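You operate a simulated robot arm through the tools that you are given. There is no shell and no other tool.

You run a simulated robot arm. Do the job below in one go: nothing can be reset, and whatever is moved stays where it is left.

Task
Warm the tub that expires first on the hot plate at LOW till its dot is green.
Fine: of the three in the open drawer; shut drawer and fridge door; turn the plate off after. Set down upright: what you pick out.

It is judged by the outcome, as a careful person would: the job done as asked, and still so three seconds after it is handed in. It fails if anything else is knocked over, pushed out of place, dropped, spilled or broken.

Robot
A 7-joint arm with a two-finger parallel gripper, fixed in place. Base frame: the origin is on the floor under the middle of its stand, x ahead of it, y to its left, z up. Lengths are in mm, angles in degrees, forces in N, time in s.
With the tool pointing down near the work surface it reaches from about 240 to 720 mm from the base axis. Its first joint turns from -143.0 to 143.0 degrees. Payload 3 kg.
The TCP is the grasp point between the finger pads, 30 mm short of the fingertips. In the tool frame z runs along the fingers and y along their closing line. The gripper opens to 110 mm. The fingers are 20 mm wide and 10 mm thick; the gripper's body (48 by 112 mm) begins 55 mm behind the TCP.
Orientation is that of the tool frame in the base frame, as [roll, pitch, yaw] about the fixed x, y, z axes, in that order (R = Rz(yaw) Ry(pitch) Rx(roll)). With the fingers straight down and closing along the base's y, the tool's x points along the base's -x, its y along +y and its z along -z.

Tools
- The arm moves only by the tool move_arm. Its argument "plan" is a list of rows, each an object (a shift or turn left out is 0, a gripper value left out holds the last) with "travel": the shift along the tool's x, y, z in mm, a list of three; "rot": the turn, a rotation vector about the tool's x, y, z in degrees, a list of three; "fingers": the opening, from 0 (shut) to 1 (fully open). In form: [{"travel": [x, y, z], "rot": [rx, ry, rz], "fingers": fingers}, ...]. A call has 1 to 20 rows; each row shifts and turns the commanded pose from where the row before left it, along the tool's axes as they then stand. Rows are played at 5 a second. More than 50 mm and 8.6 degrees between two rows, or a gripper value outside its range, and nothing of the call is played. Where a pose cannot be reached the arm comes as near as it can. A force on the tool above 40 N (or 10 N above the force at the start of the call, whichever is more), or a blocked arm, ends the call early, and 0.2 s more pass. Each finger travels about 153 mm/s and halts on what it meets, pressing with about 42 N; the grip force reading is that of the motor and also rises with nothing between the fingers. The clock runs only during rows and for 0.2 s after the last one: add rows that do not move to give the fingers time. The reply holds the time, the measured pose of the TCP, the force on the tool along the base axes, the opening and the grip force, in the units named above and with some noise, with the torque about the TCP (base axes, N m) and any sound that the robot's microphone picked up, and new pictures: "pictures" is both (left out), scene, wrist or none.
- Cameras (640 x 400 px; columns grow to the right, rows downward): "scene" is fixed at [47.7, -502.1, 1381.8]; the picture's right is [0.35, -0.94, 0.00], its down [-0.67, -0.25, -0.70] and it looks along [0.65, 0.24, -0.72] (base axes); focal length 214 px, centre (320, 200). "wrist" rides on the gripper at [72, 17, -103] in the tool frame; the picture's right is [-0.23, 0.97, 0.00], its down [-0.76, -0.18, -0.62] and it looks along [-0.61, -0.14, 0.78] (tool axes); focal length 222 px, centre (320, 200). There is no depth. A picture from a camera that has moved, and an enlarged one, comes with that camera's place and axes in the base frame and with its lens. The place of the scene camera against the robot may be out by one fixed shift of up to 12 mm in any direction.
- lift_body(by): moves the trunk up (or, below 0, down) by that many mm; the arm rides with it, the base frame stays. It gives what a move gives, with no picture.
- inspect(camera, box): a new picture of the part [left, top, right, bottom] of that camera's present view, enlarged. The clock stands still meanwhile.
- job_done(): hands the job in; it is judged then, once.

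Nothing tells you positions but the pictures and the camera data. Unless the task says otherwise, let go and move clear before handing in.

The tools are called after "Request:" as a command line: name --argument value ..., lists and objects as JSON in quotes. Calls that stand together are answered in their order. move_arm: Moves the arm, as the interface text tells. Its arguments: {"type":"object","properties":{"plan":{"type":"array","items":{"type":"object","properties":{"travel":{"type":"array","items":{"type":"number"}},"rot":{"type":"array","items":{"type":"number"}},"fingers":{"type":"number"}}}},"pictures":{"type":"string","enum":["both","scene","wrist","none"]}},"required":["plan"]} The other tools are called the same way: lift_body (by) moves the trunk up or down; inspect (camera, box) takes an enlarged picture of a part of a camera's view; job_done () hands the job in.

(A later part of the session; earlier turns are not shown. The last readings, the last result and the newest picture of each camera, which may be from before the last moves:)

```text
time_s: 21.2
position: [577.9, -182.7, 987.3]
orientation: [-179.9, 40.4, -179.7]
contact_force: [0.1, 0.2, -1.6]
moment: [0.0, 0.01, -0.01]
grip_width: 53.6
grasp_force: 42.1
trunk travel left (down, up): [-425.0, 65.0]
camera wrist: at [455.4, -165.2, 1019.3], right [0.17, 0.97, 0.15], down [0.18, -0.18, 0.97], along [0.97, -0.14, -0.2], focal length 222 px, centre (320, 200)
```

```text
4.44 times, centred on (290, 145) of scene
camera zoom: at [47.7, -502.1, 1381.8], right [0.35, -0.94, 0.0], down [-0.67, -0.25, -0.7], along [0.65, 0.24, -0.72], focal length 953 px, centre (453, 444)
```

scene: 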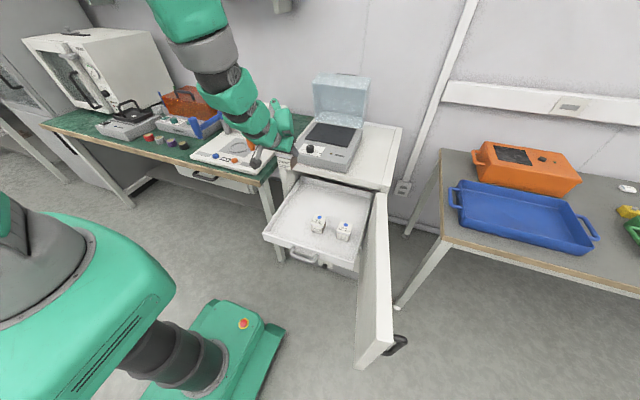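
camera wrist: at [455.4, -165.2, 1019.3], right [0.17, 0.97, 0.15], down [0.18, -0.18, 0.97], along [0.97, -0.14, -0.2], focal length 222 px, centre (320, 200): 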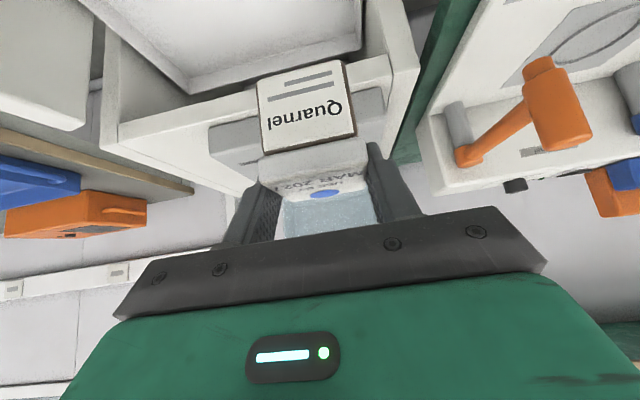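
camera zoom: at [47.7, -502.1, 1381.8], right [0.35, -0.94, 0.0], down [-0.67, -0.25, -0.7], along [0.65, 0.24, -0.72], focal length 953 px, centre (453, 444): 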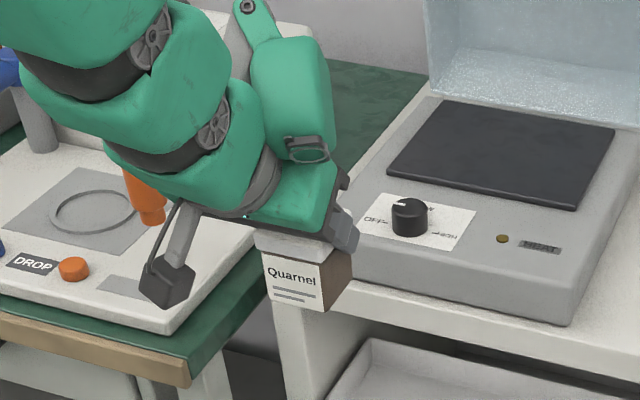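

The tub is upright and steady, with its bottom at about z≈918 against a knob top near 878. I'll carry it forward over the hot plate to TCP x≈896, y≈-203.

Request:
move_arm --plan '[{"travel": [-11.4, -1, 9.7]}, {"travel": [-22.8, -2.5, 19.4]}, {"travel": [-30.5, -2.5, 25.9]}, {"travel": [-30.5, -2.5, 25.9]}, {"travel": [-30.5, -2.5, 25.9]}, {"travel": [-30.5, -2.5, 25.9]}, {"travel": [-30.5, -2.5, 25.9]}, {"travel": [-30.5, -2.5, 25.9]}, {"travel": [-15.2, -2, 13]}, {"travel": [-9.9, -1, 8.4]}, {"travel": [0, 0, 0]}]' --pictures "both"

Request:
inspect --camera "scene" --box '[270, 80, 390, 180]'

```text
time_s: 23.6
position: [895.9, -201.9, 987.0]
orientation: [-179.8, 40.3, -179.8]
contact_force: [0.1, -0.5, -1.0]
moment: [-0.02, 0.0, 0.03]
grip_width: 53.6
grasp_force: 42.4
trunk travel left (down, up): [-425.0, 65.0]
camera wrist: at [774.6, -185.9, 1018.0], right [0.17, 0.97, 0.15], down [0.18, -0.18, 0.97], along [0.97, -0.14, -0.2], focal length 222 px, centre (320, 200)
```

scene: 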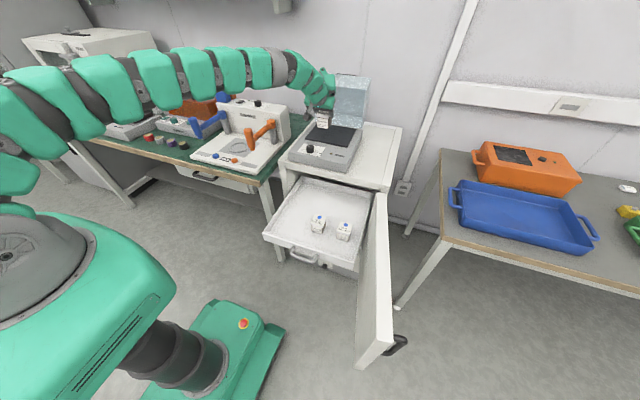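
wrist: 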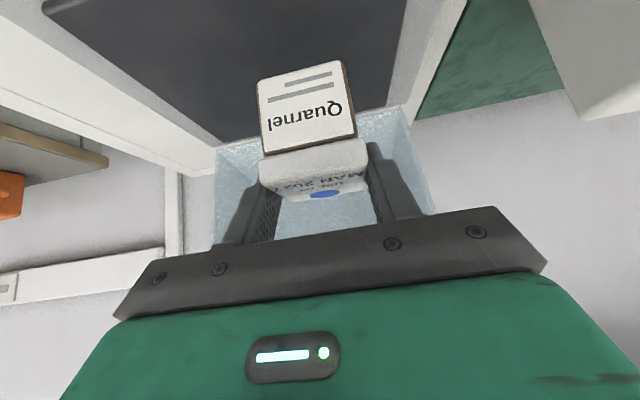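

```text
4.00 times, centred on (330, 130) of scene
camera zoom: at [47.7, -502.1, 1381.8], right [0.35, -0.94, 0.0], down [-0.67, -0.25, -0.7], along [0.65, 0.24, -0.72], focal length 858 px, centre (280, 480)
```

zoom: 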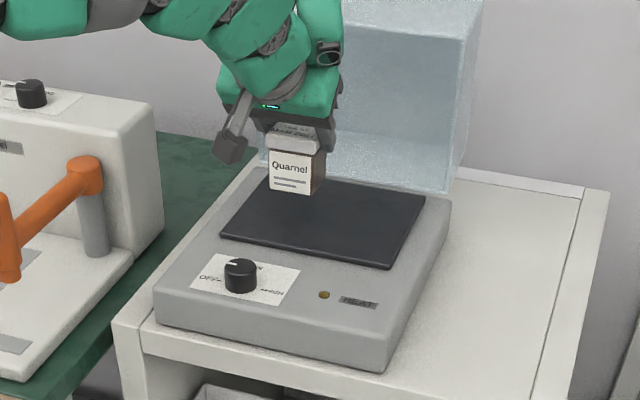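

The tub is above the plate. I'll lower it 40 mm, then look before the final approach.

Request:
move_arm --plan '[{"travel": [6.5, 0, 7.6]}, {"travel": [9.7, 0, 11.4]}, {"travel": [6.5, 0, 7.6]}, {"travel": [3.2, 0, 3.8]}, {"travel": [0, 0, 0]}]' --pictures "both"

Request:
inspect --camera "scene" --box '[290, 95, 370, 155]'

Request:
inspect --camera "wrist" --box '[200, 0, 420, 240]'

```text
time_s: 24.8
position: [897.5, -200.6, 946.5]
orientation: [-179.9, 40.3, -179.6]
contact_force: [0.6, -0.1, -2.0]
moment: [0.0, 0.01, -0.02]
grip_width: 53.4
grasp_force: 42.1
trunk travel left (down, up): [-425.0, 65.0]
camera wrist: at [774.9, -184.6, 978.2], right [0.17, 0.97, 0.15], down [0.18, -0.18, 0.97], along [0.97, -0.14, -0.2], focal length 222 px, centre (320, 200)
```

scene: 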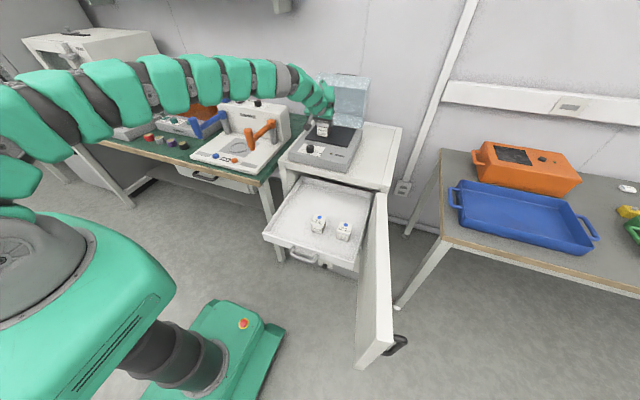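
wrist: 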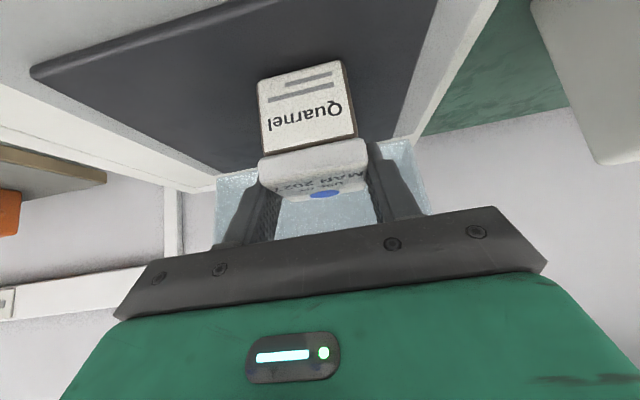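

```text
6.67 times, centred on (330, 125) of scene
camera zoom: at [47.7, -502.1, 1381.8], right [0.35, -0.94, 0.0], down [-0.67, -0.25, -0.7], along [0.65, 0.24, -0.72], focal length 1430 px, centre (253, 700)
```

zoom: 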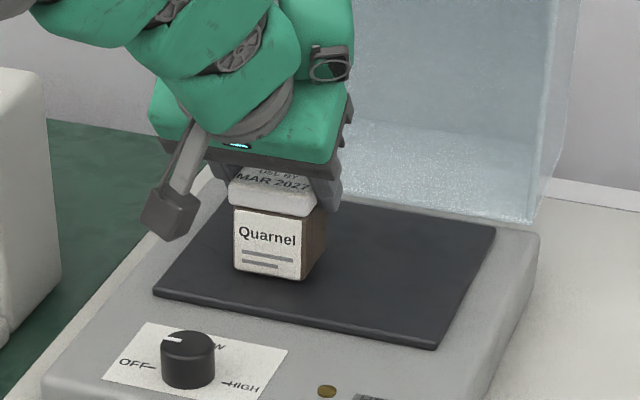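

```text
1.67 times, centred on (310, 120) of wrist
camera zoom: at [774.9, -184.6, 978.2], right [0.17, 0.97, 0.15], down [0.18, -0.18, 0.97], along [0.97, -0.14, -0.2], focal length 370 px, centre (337, 333)
```

zoom: 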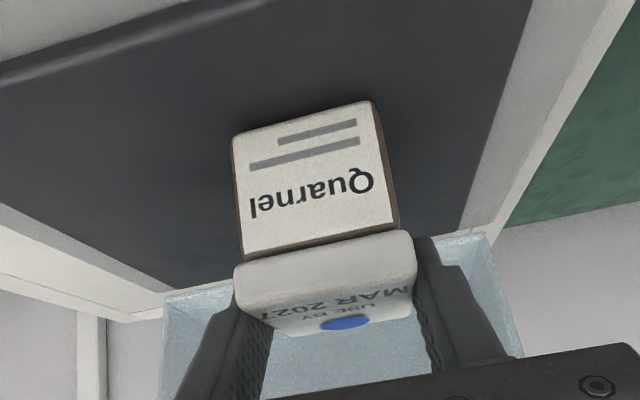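

The tub is well within the plate outline, with perhaps 10–17 mm still to go. I'll lower in small steps and watch the force.

Request:
move_arm --plan '[{"travel": [1.9, 0, 2.3]}, {"travel": [1.9, 0, 2.3]}, {"travel": [0, 0, 0]}]' --pictures "none"

Request:
inspect --camera "scene" --box '[305, 100, 345, 145]'

```text
time_s: 25.6
position: [897.5, -202.3, 943.4]
orientation: [-179.7, 40.7, -179.6]
contact_force: [1.6, -3.4, 14.3]
moment: [-0.07, 0.11, 0.01]
grip_width: 53.5
grasp_force: 41.9
trunk travel left (down, up): [-425.0, 65.0]
```

```text
8.89 times, centred on (325, 122) of scene
camera zoom: at [47.7, -502.1, 1381.8], right [0.35, -0.94, 0.0], down [-0.67, -0.25, -0.7], along [0.65, 0.24, -0.72], focal length 1906 px, centre (276, 889)
```

zoom: 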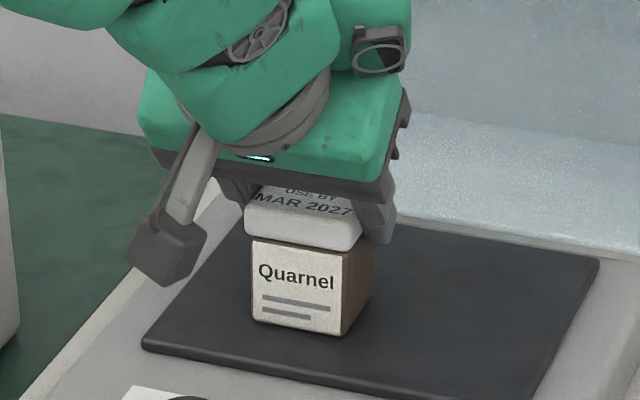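

The tub has touched the plate (14 N upward). I'll ease off about 2.5 mm, open the fingers, and back straight out along the tool axis.

Request:
move_arm --plan '[{"travel": [-1.6, 0, -1.9]}, {"travel": [0, 0, 0], "fingers": 0.75}, {"travel": [0, 0, 0]}]' --pictures "both"

Request:
inspect --camera "scene" --box '[305, 100, 345, 145]'

```text
time_s: 26.4
position: [896.4, -201.8, 943.3]
orientation: [-179.9, 40.5, -179.7]
contact_force: [-0.5, -0.3, -0.4]
moment: [0.01, -0.01, 0.02]
grip_width: 82.5
grasp_force: 0.1
trunk travel left (down, up): [-425.0, 65.0]
camera wrist: at [774.0, -185.2, 975.2], right [0.17, 0.97, 0.15], down [0.18, -0.18, 0.97], along [0.97, -0.14, -0.2], focal length 222 px, centre (320, 200)
```

scene: 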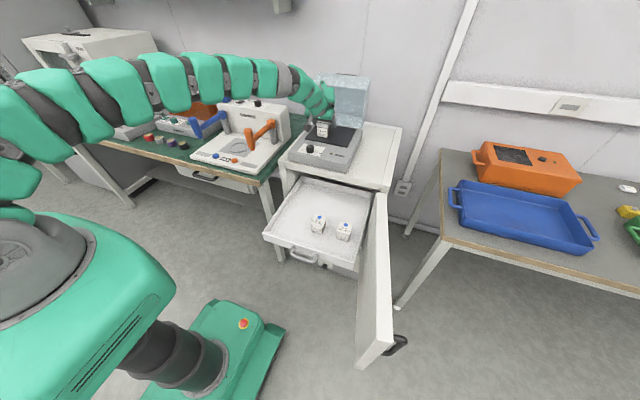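
wrist: 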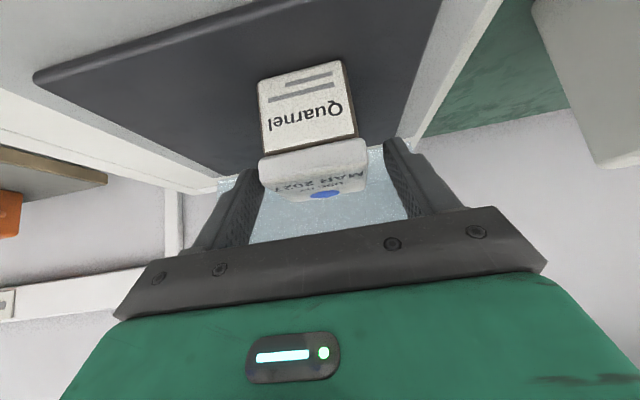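

```text
8.89 times, centred on (325, 122) of scene
camera zoom: at [47.7, -502.1, 1381.8], right [0.35, -0.94, 0.0], down [-0.67, -0.25, -0.7], along [0.65, 0.24, -0.72], focal length 1906 px, centre (276, 889)
```

zoom: 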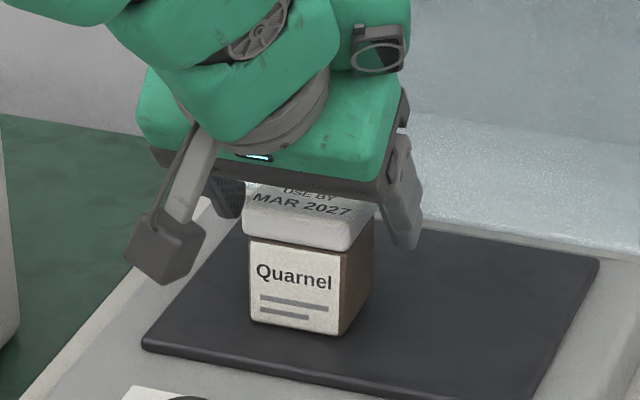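

The tub stands on the plate, released. I'll back out along the tool axis and rise clear, then check it.

Request:
move_arm --plan '[{"travel": [0, 0, -20]}, {"travel": [0, 0, -40]}, {"travel": [0, 0, -45]}, {"travel": [0, 0, -45]}, {"travel": [20, 0, -40]}, {"travel": [30, 0, -30]}, {"travel": [30, 0, -30]}, {"travel": [30, 0, -30]}, {"travel": [0, 0, 0]}]' --pictures "both"

Request:
inspect --camera "scene" --box '[280, 80, 380, 170]'

```text
time_s: 28.4
position: [630.5, -202.0, 1084.4]
orientation: [-179.8, 40.4, -179.7]
contact_force: [0.1, 0.0, 0.6]
moment: [0.01, -0.03, 0.02]
grip_width: 82.5
grasp_force: 0.1
trunk travel left (down, up): [-425.0, 65.0]
camera wrist: at [508.1, -185.8, 1115.7], right [0.17, 0.97, 0.15], down [0.18, -0.17, 0.97], along [0.97, -0.14, -0.2], focal length 222 px, centre (320, 200)
```

scene: 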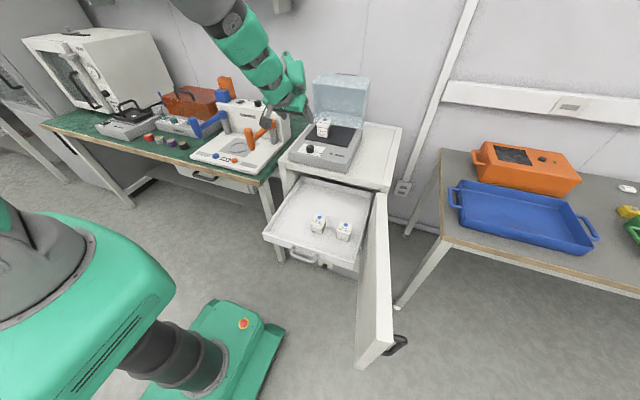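
wrist: 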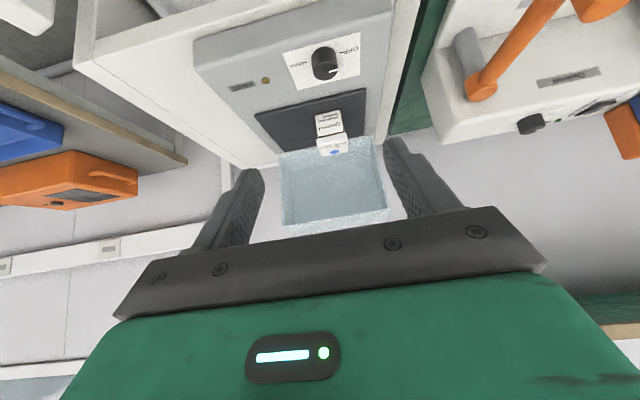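

```text
4.44 times, centred on (330, 125) of scene
camera zoom: at [47.7, -502.1, 1381.8], right [0.35, -0.94, 0.0], down [-0.67, -0.25, -0.7], along [0.65, 0.24, -0.72], focal length 953 px, centre (276, 533)
```

zoom: 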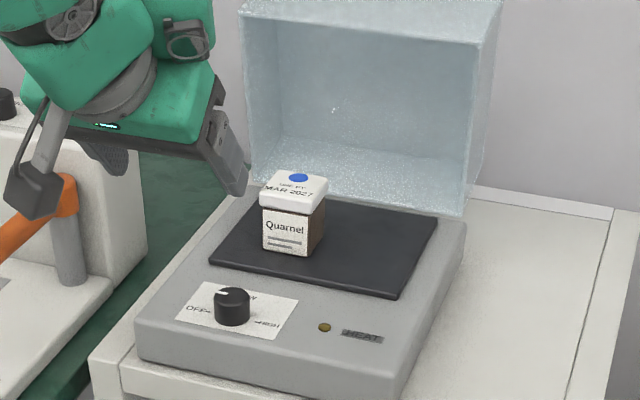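

The tub is upright on the plate. Next is the drawer: I'll close the fingers and move in front of the drawer panel (front face x≈456, top z≈639), left of its handle.

Request:
move_arm --plan '[{"travel": [35, 0.4, -29.8], "fingers": 0.0}, {"travel": [35, 0.4, -29.8]}, {"travel": [35, 0.4, -29.8]}, {"travel": [35, 0.4, -29.8]}, {"travel": [35, 0.4, -29.8]}, {"travel": [29.3, 0, 34.4]}, {"travel": [29.3, 0, 34.4]}, {"travel": [29.3, 0, 34.4]}, {"travel": [29.3, 0, 34.4]}, {"travel": [29.3, 0, 34.4]}, {"travel": [29.3, 0, 34.4]}, {"travel": [29.3, 0, 34.4]}, {"travel": [29.3, 0, 34.4]}, {"travel": [29.3, 0, 34.4]}, {"travel": [0, 0, 0]}]' --pictures "both"

Request:
inspect --camera "scene" --box '[230, 170, 390, 290]'

```text
time_s: 31.6
position: [476.6, -197.0, 709.5]
orientation: [-179.8, 40.5, -179.7]
contact_force: [0.7, -1.1, 1.1]
moment: [-0.01, 0.02, 0.01]
grip_width: 0.0
grasp_force: 37.2
out of reach, approached as far as the arm can: row 4, 5, 6, 7
trunk travel left (down, up): [-425.0, 65.0]
camera wrist: at [354.6, -179.8, 741.7], right [0.17, 0.97, 0.15], down [0.18, -0.17, 0.97], along [0.97, -0.14, -0.2], focal length 222 px, centre (320, 200)
```

scene: 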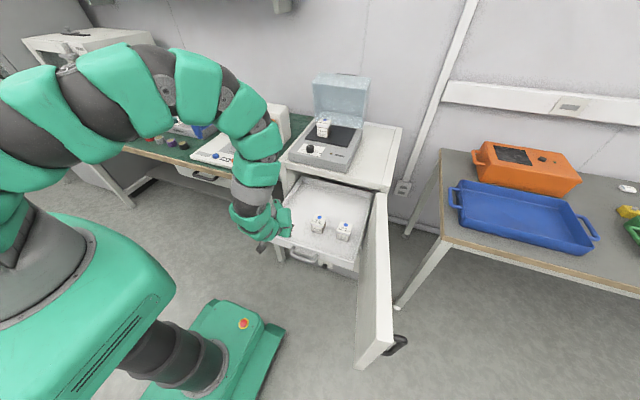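
wrist: 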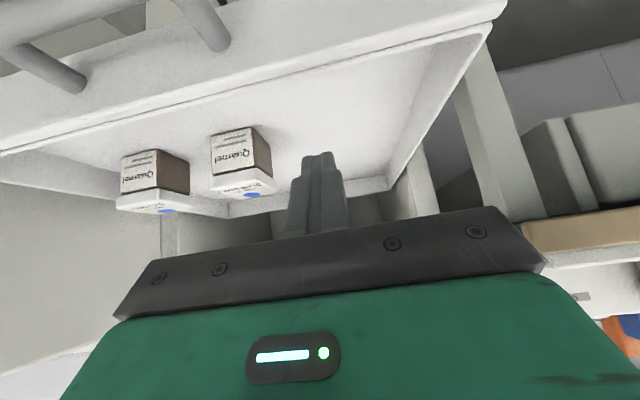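

```text
3.33 times, centred on (310, 230) of scene
camera zoom: at [47.7, -502.1, 1381.8], right [0.35, -0.94, 0.0], down [-0.67, -0.25, -0.7], along [0.65, 0.24, -0.72], focal length 715 px, centre (353, 100)
```

zoom: 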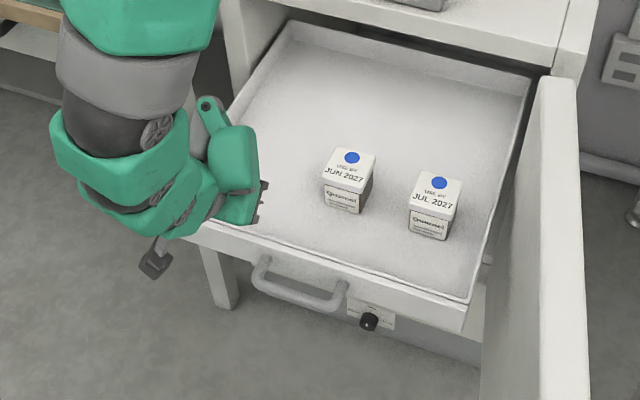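

The tilted hand couldn't fold that close to the base at height; it stopped at (477, -197, 709), just above and inside the drawer's front wall. I'll back up toward the robot at this height to get in front of the panel.

Request:
move_arm --plan '[{"travel": [22.8, 0, -19.4]}, {"travel": [22.8, 0, -19.4]}, {"travel": [0, 0, 0]}]' --pictures "none"

```text
time_s: 32.4
position: [417.6, -199.4, 709.3]
orientation: [-179.8, 40.4, -179.6]
contact_force: [-0.5, 1.0, -0.2]
moment: [0.0, 0.03, 0.0]
grip_width: 0.0
grasp_force: 37.5
trunk travel left (down, up): [-425.0, 65.0]
```

Request:
move_arm --plan '[{"travel": [11.4, 0, -9.7]}, {"travel": [16.5, 0, 19.5]}, {"travel": [16.5, 0, 19.5]}, {"travel": [16.5, 0, 19.5]}, {"travel": [0, 0, 0]}]' --pictures "both"

Request:
inspect --camera "scene" --box '[230, 170, 390, 290]'

```text
time_s: 33.6
position: [404.1, -200.3, 632.0]
orientation: [-179.9, 40.4, -179.7]
contact_force: [-0.1, 0.2, -0.4]
moment: [0.01, 0.05, 0.0]
grip_width: 0.1
grasp_force: 37.8
trunk travel left (down, up): [-425.0, 65.0]
camera wrist: at [281.5, -182.4, 663.8], right [0.17, 0.97, 0.15], down [0.18, -0.17, 0.97], along [0.97, -0.14, -0.2], focal length 222 px, centre (320, 200)
```

scene: 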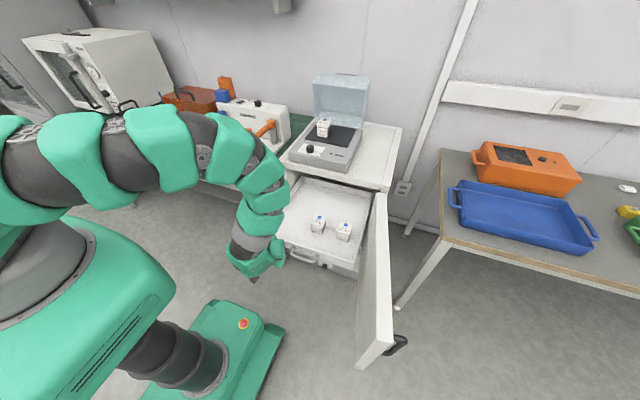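
wrist: 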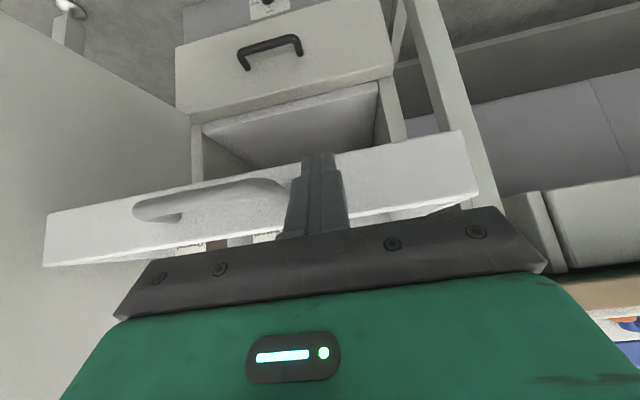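

```text
3.33 times, centred on (310, 230) of scene
camera zoom: at [47.7, -502.1, 1381.8], right [0.35, -0.94, 0.0], down [-0.67, -0.25, -0.7], along [0.65, 0.24, -0.72], focal length 715 px, centre (353, 100)
```

zoom: 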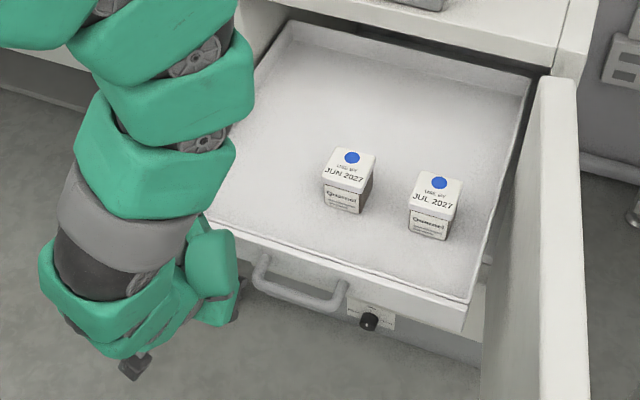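

The closed fingers are in front of the drawer panel, left of the handle. I'll push forward slowly and watch the force and the other two tubs.

Request:
move_arm --plan '[{"travel": [-9.1, 0, 7.8]}, {"travel": [-6.1, 0, 5.2]}, {"travel": [-6.1, 0, 5.2]}, {"travel": [-6.1, 0, 5.2]}, {"travel": [-7.6, 0, 6.5]}, {"travel": [-9.1, 0, 7.8]}, {"travel": [-9.1, 0, 7.8]}, {"travel": [-9.1, 0, 7.8]}]' --pictures "scene"

Request:
inspect --camera "scene" --box '[230, 170, 390, 290]'

```text
time_s: 35.4
position: [485.7, -200.5, 632.6]
orientation: [-179.8, 40.6, -179.7]
contact_force: [0.2, -1.5, -0.1]
moment: [0.02, 0.0, -0.01]
grip_width: 0.0
grasp_force: 38.0
trunk travel left (down, up): [-425.0, 65.0]
```

scene: 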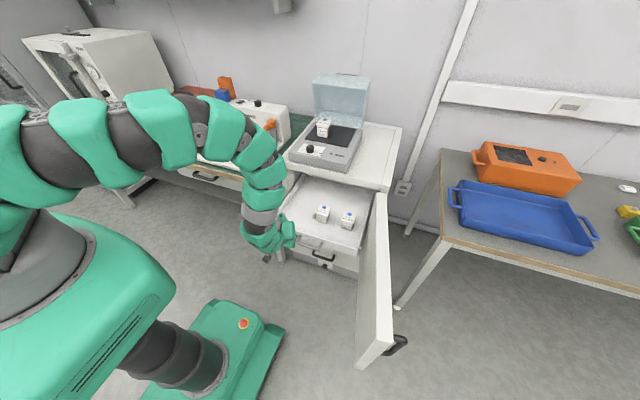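

```text
3.33 times, centred on (310, 230) of scene
camera zoom: at [47.7, -502.1, 1381.8], right [0.35, -0.94, 0.0], down [-0.67, -0.25, -0.7], along [0.65, 0.24, -0.72], focal length 715 px, centre (353, 100)
```

zoom: 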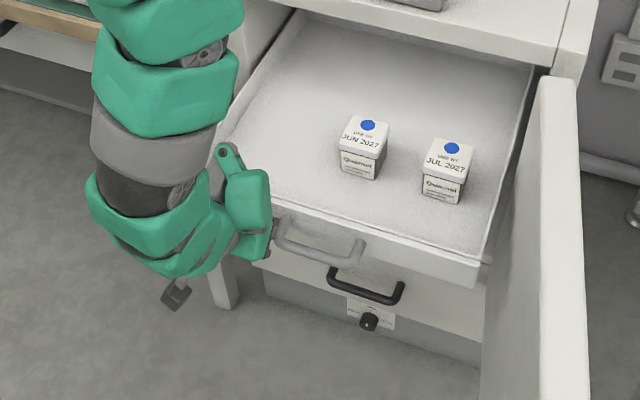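

The drawer slides easily and the JUN and JUL tubs stay upright. I'll keep pushing.

Request:
move_arm --plan '[{"travel": [-9.1, 0, 7.8]}, {"travel": [-9.1, 0, 7.8]}, {"travel": [-9.1, 0, 7.8]}, {"travel": [-9.1, 0, 7.8]}, {"travel": [-9.1, 0, 7.8]}, {"travel": [-9.1, 0, 7.8]}, {"travel": [-9.1, 0, 7.8]}, {"travel": [-9.1, 0, 7.8]}, {"travel": [-9.1, 0, 7.8]}, {"travel": [-9.1, 0, 7.8]}]' --pictures "both"

Request:
inspect --camera "scene" --box '[250, 150, 410, 270]'

```text
time_s: 37.6
position: [603.9, -200.0, 632.6]
orientation: [-179.8, 40.4, -179.6]
contact_force: [0.5, -0.3, -0.2]
moment: [-0.01, -0.01, 0.0]
grip_width: 0.0
grasp_force: 38.1
trunk travel left (down, up): [-425.0, 65.0]
camera wrist: at [481.5, -182.7, 665.2], right [0.17, 0.97, 0.14], down [0.18, -0.17, 0.97], along [0.97, -0.14, -0.2], focal length 222 px, centre (320, 200)
```

scene: 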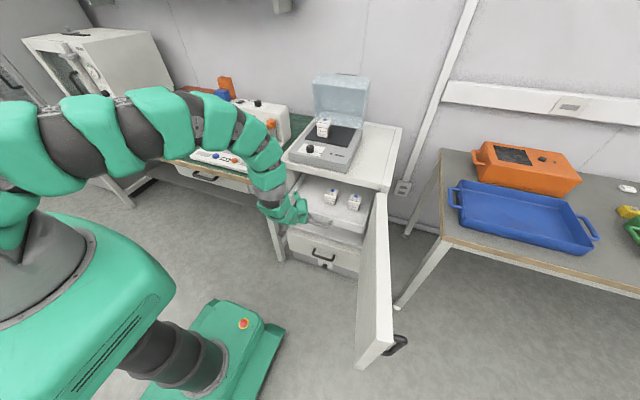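
wrist: 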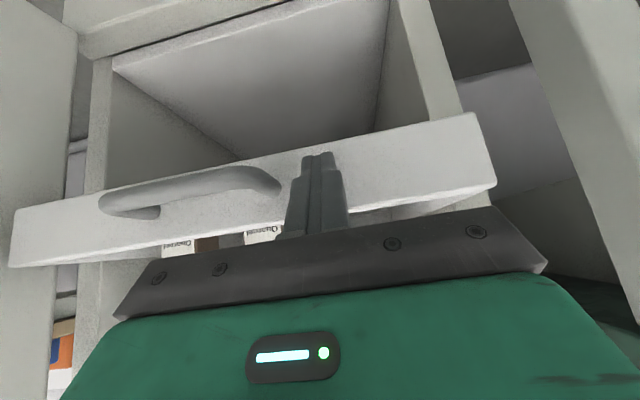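

```text
3.33 times, centred on (330, 210) of scene
camera zoom: at [47.7, -502.1, 1381.8], right [0.35, -0.94, 0.0], down [-0.67, -0.25, -0.7], along [0.65, 0.24, -0.72], focal length 715 px, centre (287, 167)
```

zoom: 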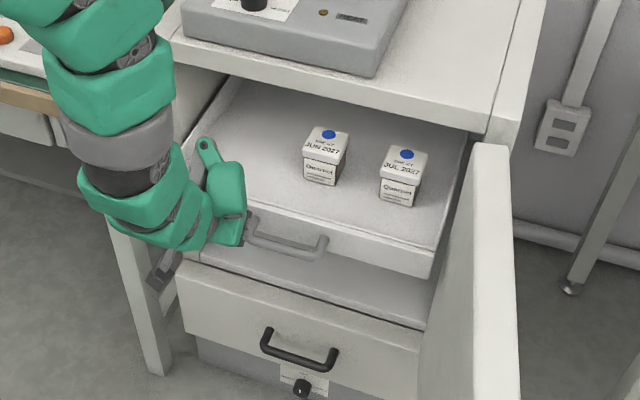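

The panel is now near x≈631, with the tubs inside still standing. I'll continue in shorter runs as the hand nears the fridge front.

Request:
move_arm --plan '[{"travel": [-9.1, 0, 7.8]}, {"travel": [-9.1, 0, 7.8]}, {"travel": [-9.1, 0, 7.8]}, {"travel": [-9.1, 0, 7.8]}, {"travel": [-9.1, 0, 7.8]}, {"travel": [-9.1, 0, 7.8]}, {"travel": [-9.1, 0, 7.8]}]' --pictures "both"

Request:
inspect --camera "scene" --box '[250, 150, 410, 270]'

```text
time_s: 39.2
position: [689.1, -199.2, 634.9]
orientation: [-179.8, 40.5, -179.7]
contact_force: [-0.4, 0.5, -0.1]
moment: [-0.01, 0.0, 0.0]
grip_width: 0.1
grasp_force: 37.1
trunk travel left (down, up): [-425.0, 65.0]
camera wrist: at [567.1, -181.5, 665.5], right [0.17, 0.97, 0.14], down [0.18, -0.17, 0.97], along [0.97, -0.14, -0.2], focal length 222 px, centre (320, 200)
```

scene: 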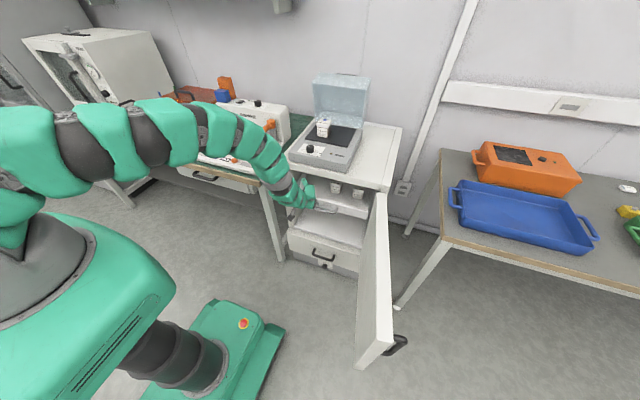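
wrist: 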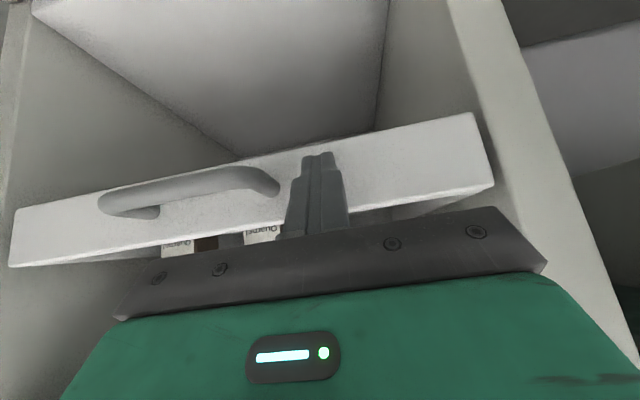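

```text
3.33 times, centred on (330, 210) of scene
camera zoom: at [47.7, -502.1, 1381.8], right [0.35, -0.94, 0.0], down [-0.67, -0.25, -0.7], along [0.65, 0.24, -0.72], focal length 715 px, centre (287, 167)
```

zoom: 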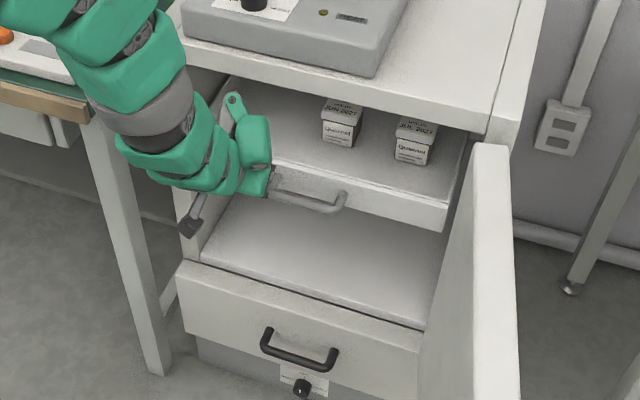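

The panel is at about x≈716. To keep the wrist clear of the fridge's top edge while pushing deeper, I'll tilt the tool another 16° and carry on.

Request:
move_arm --plan '[{"rot": [0, -8, 0]}, {"rot": [0, -8, 0]}, {"travel": [-5.5, 0, 8.3]}, {"travel": [-6.6, 0, 10]}, {"travel": [-6.6, 0, 10]}, {"travel": [-6.6, 0, 10]}]' --pictures "both"

Request:
inspect --camera "scene" --box '[250, 150, 410, 270]'

```text
time_s: 40.6
position: [735.3, -196.9, 632.9]
orientation: [-179.8, 56.3, -179.7]
contact_force: [0.0, -1.0, 0.0]
moment: [0.0, -0.02, -0.02]
grip_width: 0.0
grasp_force: 38.0
trunk travel left (down, up): [-425.0, 65.0]
camera wrist: at [608.2, -182.0, 630.2], right [0.12, 0.97, 0.19], down [-0.1, -0.18, 0.98], along [0.99, -0.14, 0.07], focal length 222 px, centre (320, 200)
```

scene: 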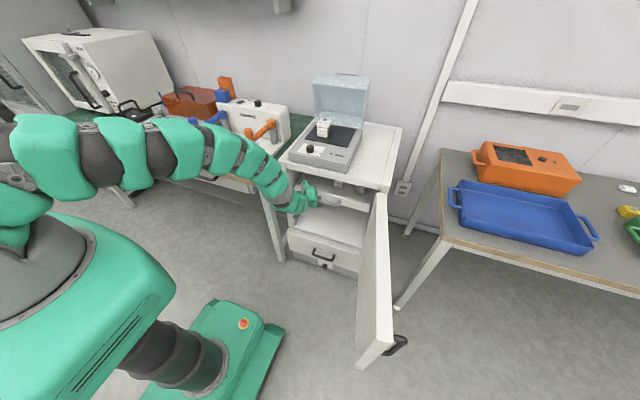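
wrist: 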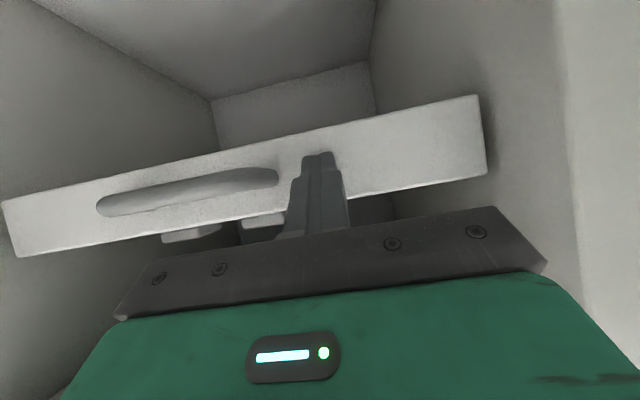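

```text
3.33 times, centred on (330, 210) of scene
camera zoom: at [47.7, -502.1, 1381.8], right [0.35, -0.94, 0.0], down [-0.67, -0.25, -0.7], along [0.65, 0.24, -0.72], focal length 715 px, centre (287, 167)
```

zoom: 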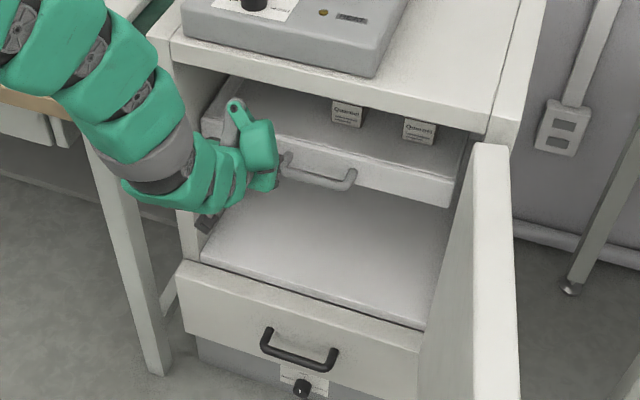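

The panel is at about x≈766 and still moving freely. I'll push until it bottoms out.

Request:
move_arm --plan '[{"travel": [-5.5, 0, 8.3]}, {"travel": [-5.5, 0, 8.3]}, {"travel": [-5.5, 0, 8.3]}, {"travel": [-5.5, 0, 8.3]}, {"travel": [-5.5, 0, 8.3]}]' --pictures "both"

Request:
inspect --camera "scene" --box '[250, 150, 410, 270]'

```text
time_s: 41.1
position: [739.9, -200.3, 631.2]
orientation: [-179.9, 56.1, -179.7]
contact_force: [-32.3, 1.8, 16.3]
moment: [-0.01, -0.16, 0.07]
grip_width: 0.0
grasp_force: 37.9
trunk travel left (down, up): [-425.0, 65.0]
stopped in row 2: the force on the tool passed its limit at 56 N (the readings are from after the stop); the commanded pose is now the measured one
camera wrist: at [613.2, -182.7, 629.5], right [0.12, 0.97, 0.19], down [-0.09, -0.18, 0.98], along [0.99, -0.14, 0.07], focal length 222 px, centre (320, 200)
```

scene: 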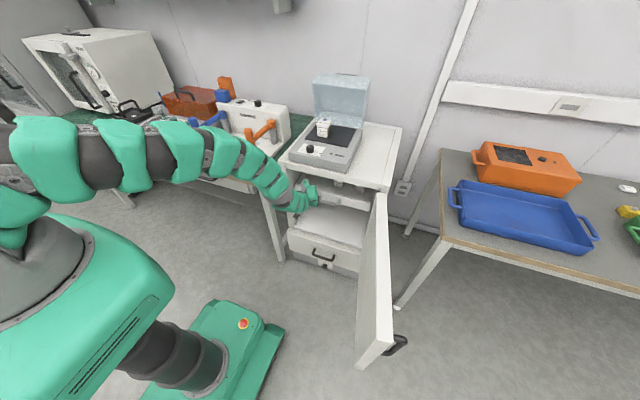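
wrist: 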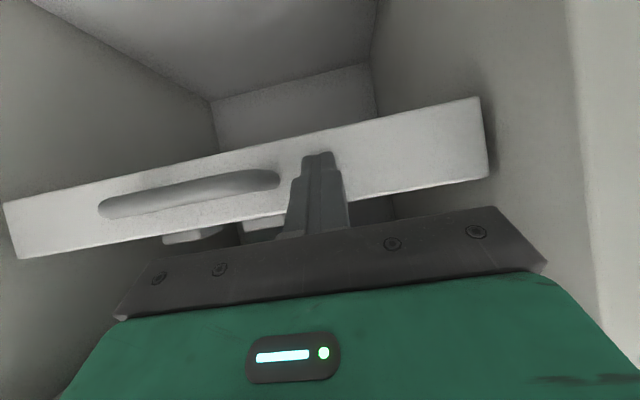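

```text
3.33 times, centred on (330, 210) of scene
camera zoom: at [47.7, -502.1, 1381.8], right [0.35, -0.94, 0.0], down [-0.67, -0.25, -0.7], along [0.65, 0.24, -0.72], focal length 715 px, centre (287, 167)
```

zoom: 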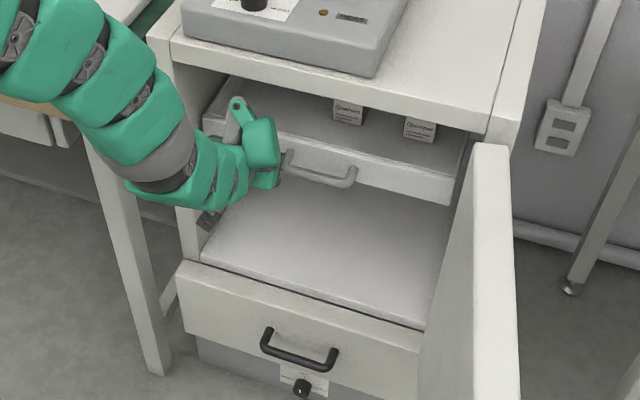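

The push met a firm stop at about x≈770 for the panel, which is likely the drawer's closed position. I'll back off and look at it.

Request:
move_arm --plan '[{"travel": [5.6, 0, -8.3]}, {"travel": [22.3, 0, -33.2]}, {"travel": [22.3, 0, -33.2]}, {"travel": [22.3, 0, -33.2]}, {"travel": [22.3, 0, -33.2]}, {"travel": [0, 0, 0]}]' --pictures "both"

Request:
inspect --camera "scene" --box '[270, 170, 390, 260]'

Request:
inspect --camera "wrist" --box '[0, 0, 640, 300]'

```text
time_s: 42.5
position: [571.5, -199.3, 629.5]
orientation: [-179.8, 56.0, -179.7]
contact_force: [0.3, -0.2, 0.1]
moment: [0.02, -0.01, 0.0]
grip_width: 0.0
grasp_force: 38.2
trunk travel left (down, up): [-425.0, 65.0]
camera wrist: at [444.8, -182.1, 627.4], right [0.12, 0.97, 0.19], down [-0.09, -0.18, 0.98], along [0.99, -0.14, 0.07], focal length 222 px, centre (320, 200)
```

scene: 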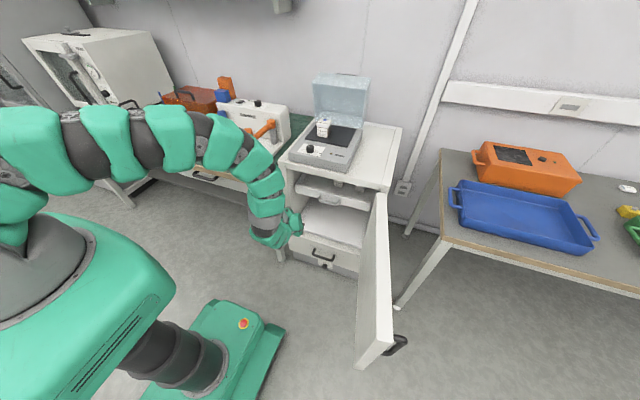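
wrist: 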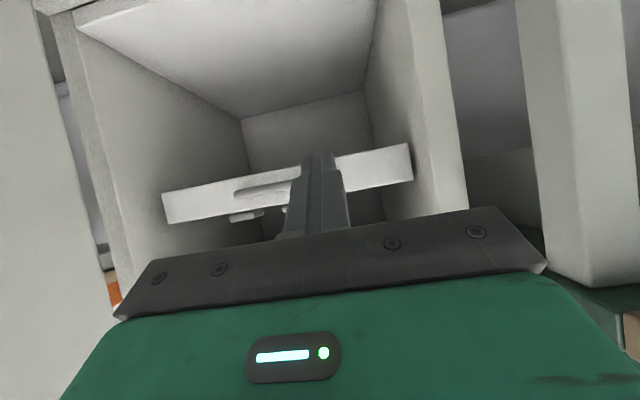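

```text
4.44 times, centred on (330, 215) of scene
camera zoom: at [47.7, -502.1, 1381.8], right [0.35, -0.94, 0.0], down [-0.67, -0.25, -0.7], along [0.65, 0.24, -0.72], focal length 953 px, centre (276, 133)
```

zoom: 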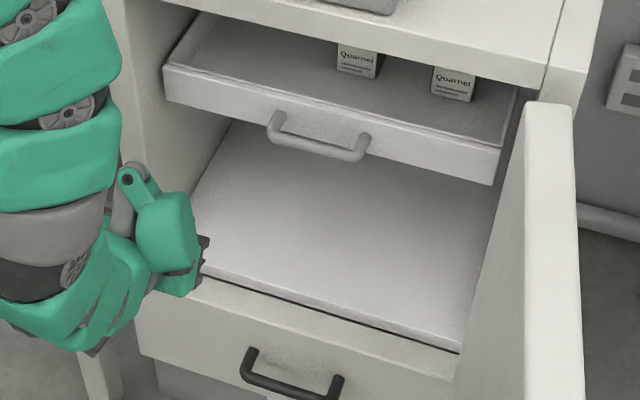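

```text
1.00 times, centred on (320, 150) of wrist (not enlarged: the box is as wide or as high as the picture)
camera zoom: at [444.8, -182.1, 627.4], right [0.12, 0.97, 0.19], down [-0.09, -0.18, 0.98], along [0.99, -0.14, 0.07], focal length 222 px, centre (320, 250)
```

zoom: 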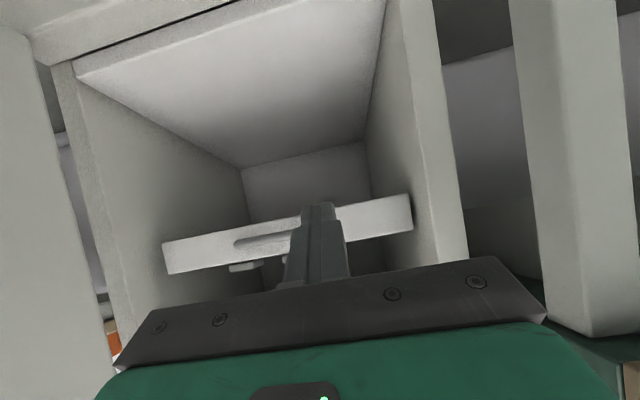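

The drawer sits fully inside the fridge with its handle roughly flush with the opening. Now for the door: its outer face runs from about (690, -541) to (205, -622) with its top near z≈795. I'll raise the hand, bring the tool back to vertical, and swing over to the door's outer side.

Request:
move_arm --plan '[{"travel": [-37, 0, -25]}, {"travel": [-37, 0, -25]}, {"travel": [-37, 0, -25]}, {"travel": [-37, 0, -25], "rot": [0, 8, 0]}, {"travel": [-32, 0, -32], "rot": [0, 8, 0]}, {"travel": [-27, 0, -36], "rot": [0, 8, 0]}, {"travel": [-22, 0, -40], "rot": [0, 8, 0]}, {"travel": [-15, 0, -43], "rot": [0, 8, 0]}, {"rot": [0, 8, 0]}, {"rot": [0, 8, 0]}, {"travel": [0, 0, 0]}]' --pictures "both"

```text
time_s: 44.9
position: [561.3, -201.2, 991.1]
orientation: [-179.9, -0.1, -179.8]
contact_force: [0.3, 0.3, 0.3]
moment: [0.0, 0.03, -0.01]
grip_width: 0.2
grasp_force: 37.8
trunk travel left (down, up): [-425.0, 65.0]
camera wrist: at [488.4, -183.4, 1094.7], right [0.22, 0.97, 0.0], down [0.76, -0.17, 0.62], along [0.61, -0.14, -0.78], focal length 222 px, centre (320, 200)
```

scene: 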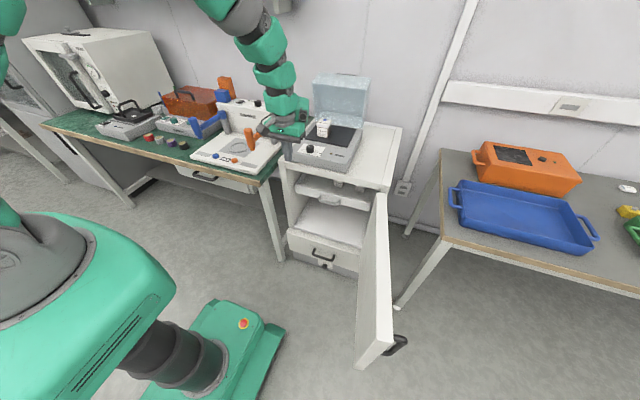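
wrist: 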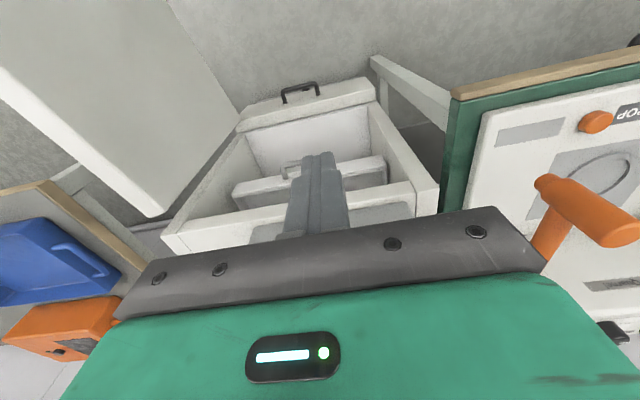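

The hand is up and vertical. I'll swing over the door top at z≈990 to its outer side, around (330, -665).

Request:
move_arm --plan '[{"travel": [21, -42.2, 0]}, {"travel": [21, -42.2, 0]}, {"travel": [21, -42.2, 0]}, {"travel": [21, -42.2, 0]}, {"travel": [21, -42.2, 0]}, {"travel": [21, -42.2, 0]}, {"travel": [21, -42.2, 0]}, {"travel": [21, -42.2, 0]}, {"travel": [21, -42.2, 0]}, {"travel": [21, -42.2, 0]}, {"travel": [21, -42.2, 0]}, {"travel": [0, 0, 0]}]' --pictures "both"

Request:
inspect --camera "scene" --box '[330, 180, 450, 380]'

```text
time_s: 47.5
position: [331.1, -664.6, 995.9]
orientation: [-179.9, 0.0, -179.8]
contact_force: [0.3, 0.8, -0.4]
moment: [-0.01, 0.0, 0.0]
grip_width: 0.0
grasp_force: 38.0
trunk travel left (down, up): [-425.0, 65.0]
camera wrist: at [258.9, -646.8, 1099.3], right [0.22, 0.97, 0.0], down [0.76, -0.17, 0.62], along [0.61, -0.14, -0.78], focal length 222 px, centre (320, 200)
```

scene: 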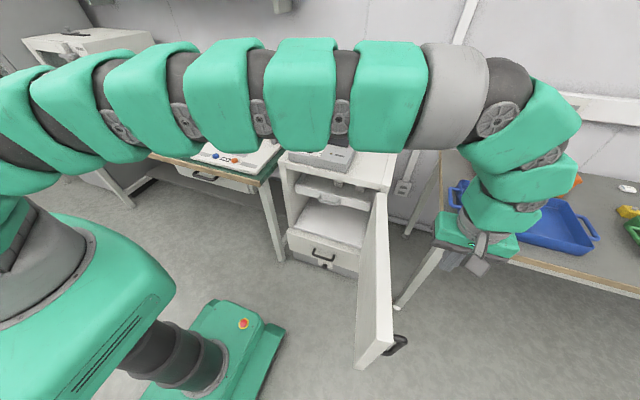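
wrist: 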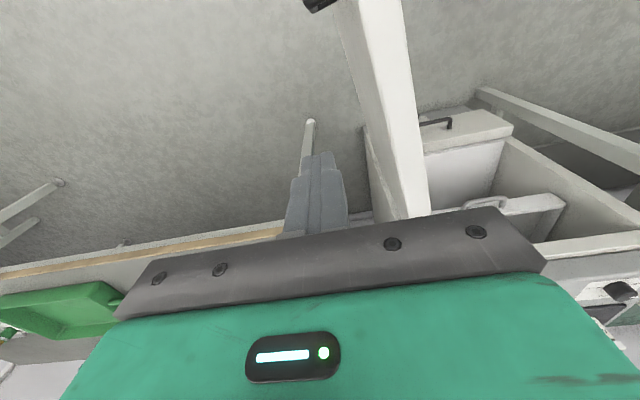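

```text
2.00 times, centred on (390, 280) of scene
camera zoom: at [47.7, -502.1, 1381.8], right [0.35, -0.94, 0.0], down [-0.67, -0.25, -0.7], along [0.65, 0.24, -0.72], focal length 429 px, centre (180, 40)
```

zoom: 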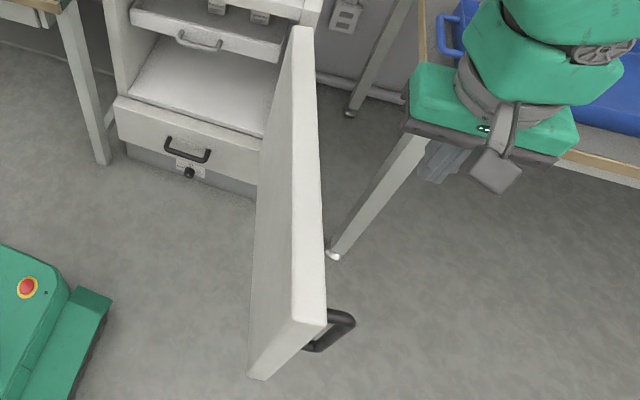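

The closed fingers are on the outer side of the door, with about 45 mm of gap. I'll lower to z≈765 so the fingers overlap the top part of the door while the gripper body stays above it.

Request:
move_arm --plan '[{"travel": [0, 0, 46]}, {"travel": [0, 0, 46]}, {"travel": [0, 0, 46]}, {"travel": [0, 0, 46]}, {"travel": [0, 0, 46]}, {"travel": [0, 0, 0]}]' --pictures "both"

Request:
inspect --camera "wrist" --box '[220, 0, 500, 240]'

Request:
inspect --camera "scene" --box '[330, 180, 450, 380]'

```text
time_s: 48.9
position: [331.5, -665.1, 763.3]
orientation: [-179.8, 0.0, -179.8]
contact_force: [0.6, -1.1, -0.2]
moment: [-0.04, 0.01, -0.02]
grip_width: 0.0
grasp_force: 37.8
trunk travel left (down, up): [-425.0, 65.0]
camera wrist: at [258.8, -648.1, 866.1], right [0.22, 0.97, 0.0], down [0.76, -0.17, 0.62], along [0.61, -0.14, -0.78], focal length 222 px, centre (320, 200)
```

scene: 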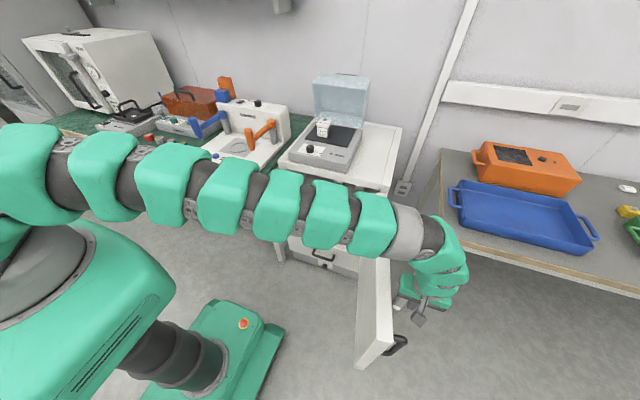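
wrist: 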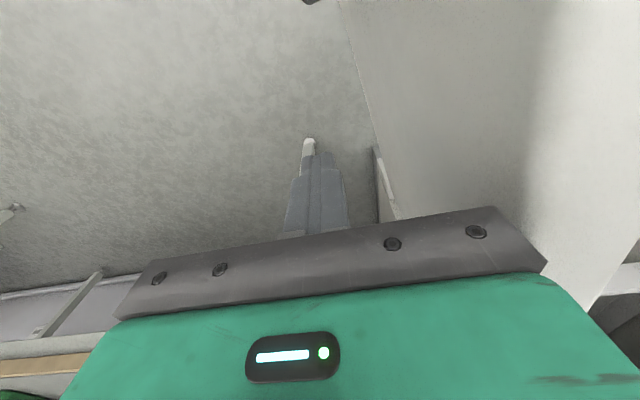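

```text
1.67 times, centred on (360, 120) of wrist
camera zoom: at [258.8, -648.1, 866.1], right [0.22, 0.97, 0.0], down [0.76, -0.17, 0.62], along [0.61, -0.14, -0.78], focal length 370 px, centre (253, 333)
```

zoom: 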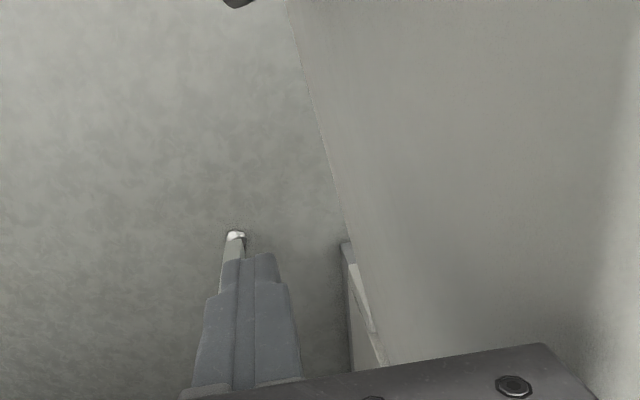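

```text
2.00 times, centred on (390, 280) of scene
camera zoom: at [47.7, -502.1, 1381.8], right [0.35, -0.94, 0.0], down [-0.67, -0.25, -0.7], along [0.65, 0.24, -0.72], focal length 429 px, centre (180, 40)
```

zoom: 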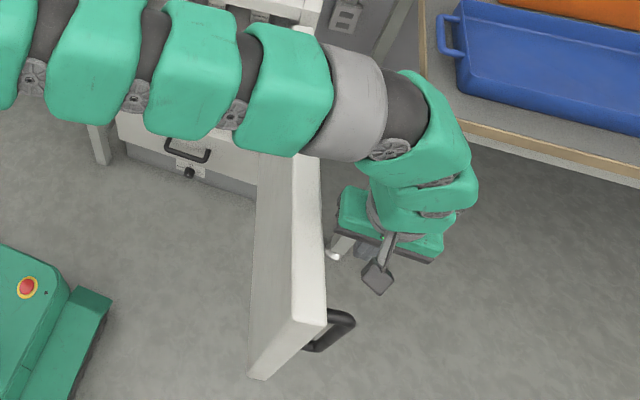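

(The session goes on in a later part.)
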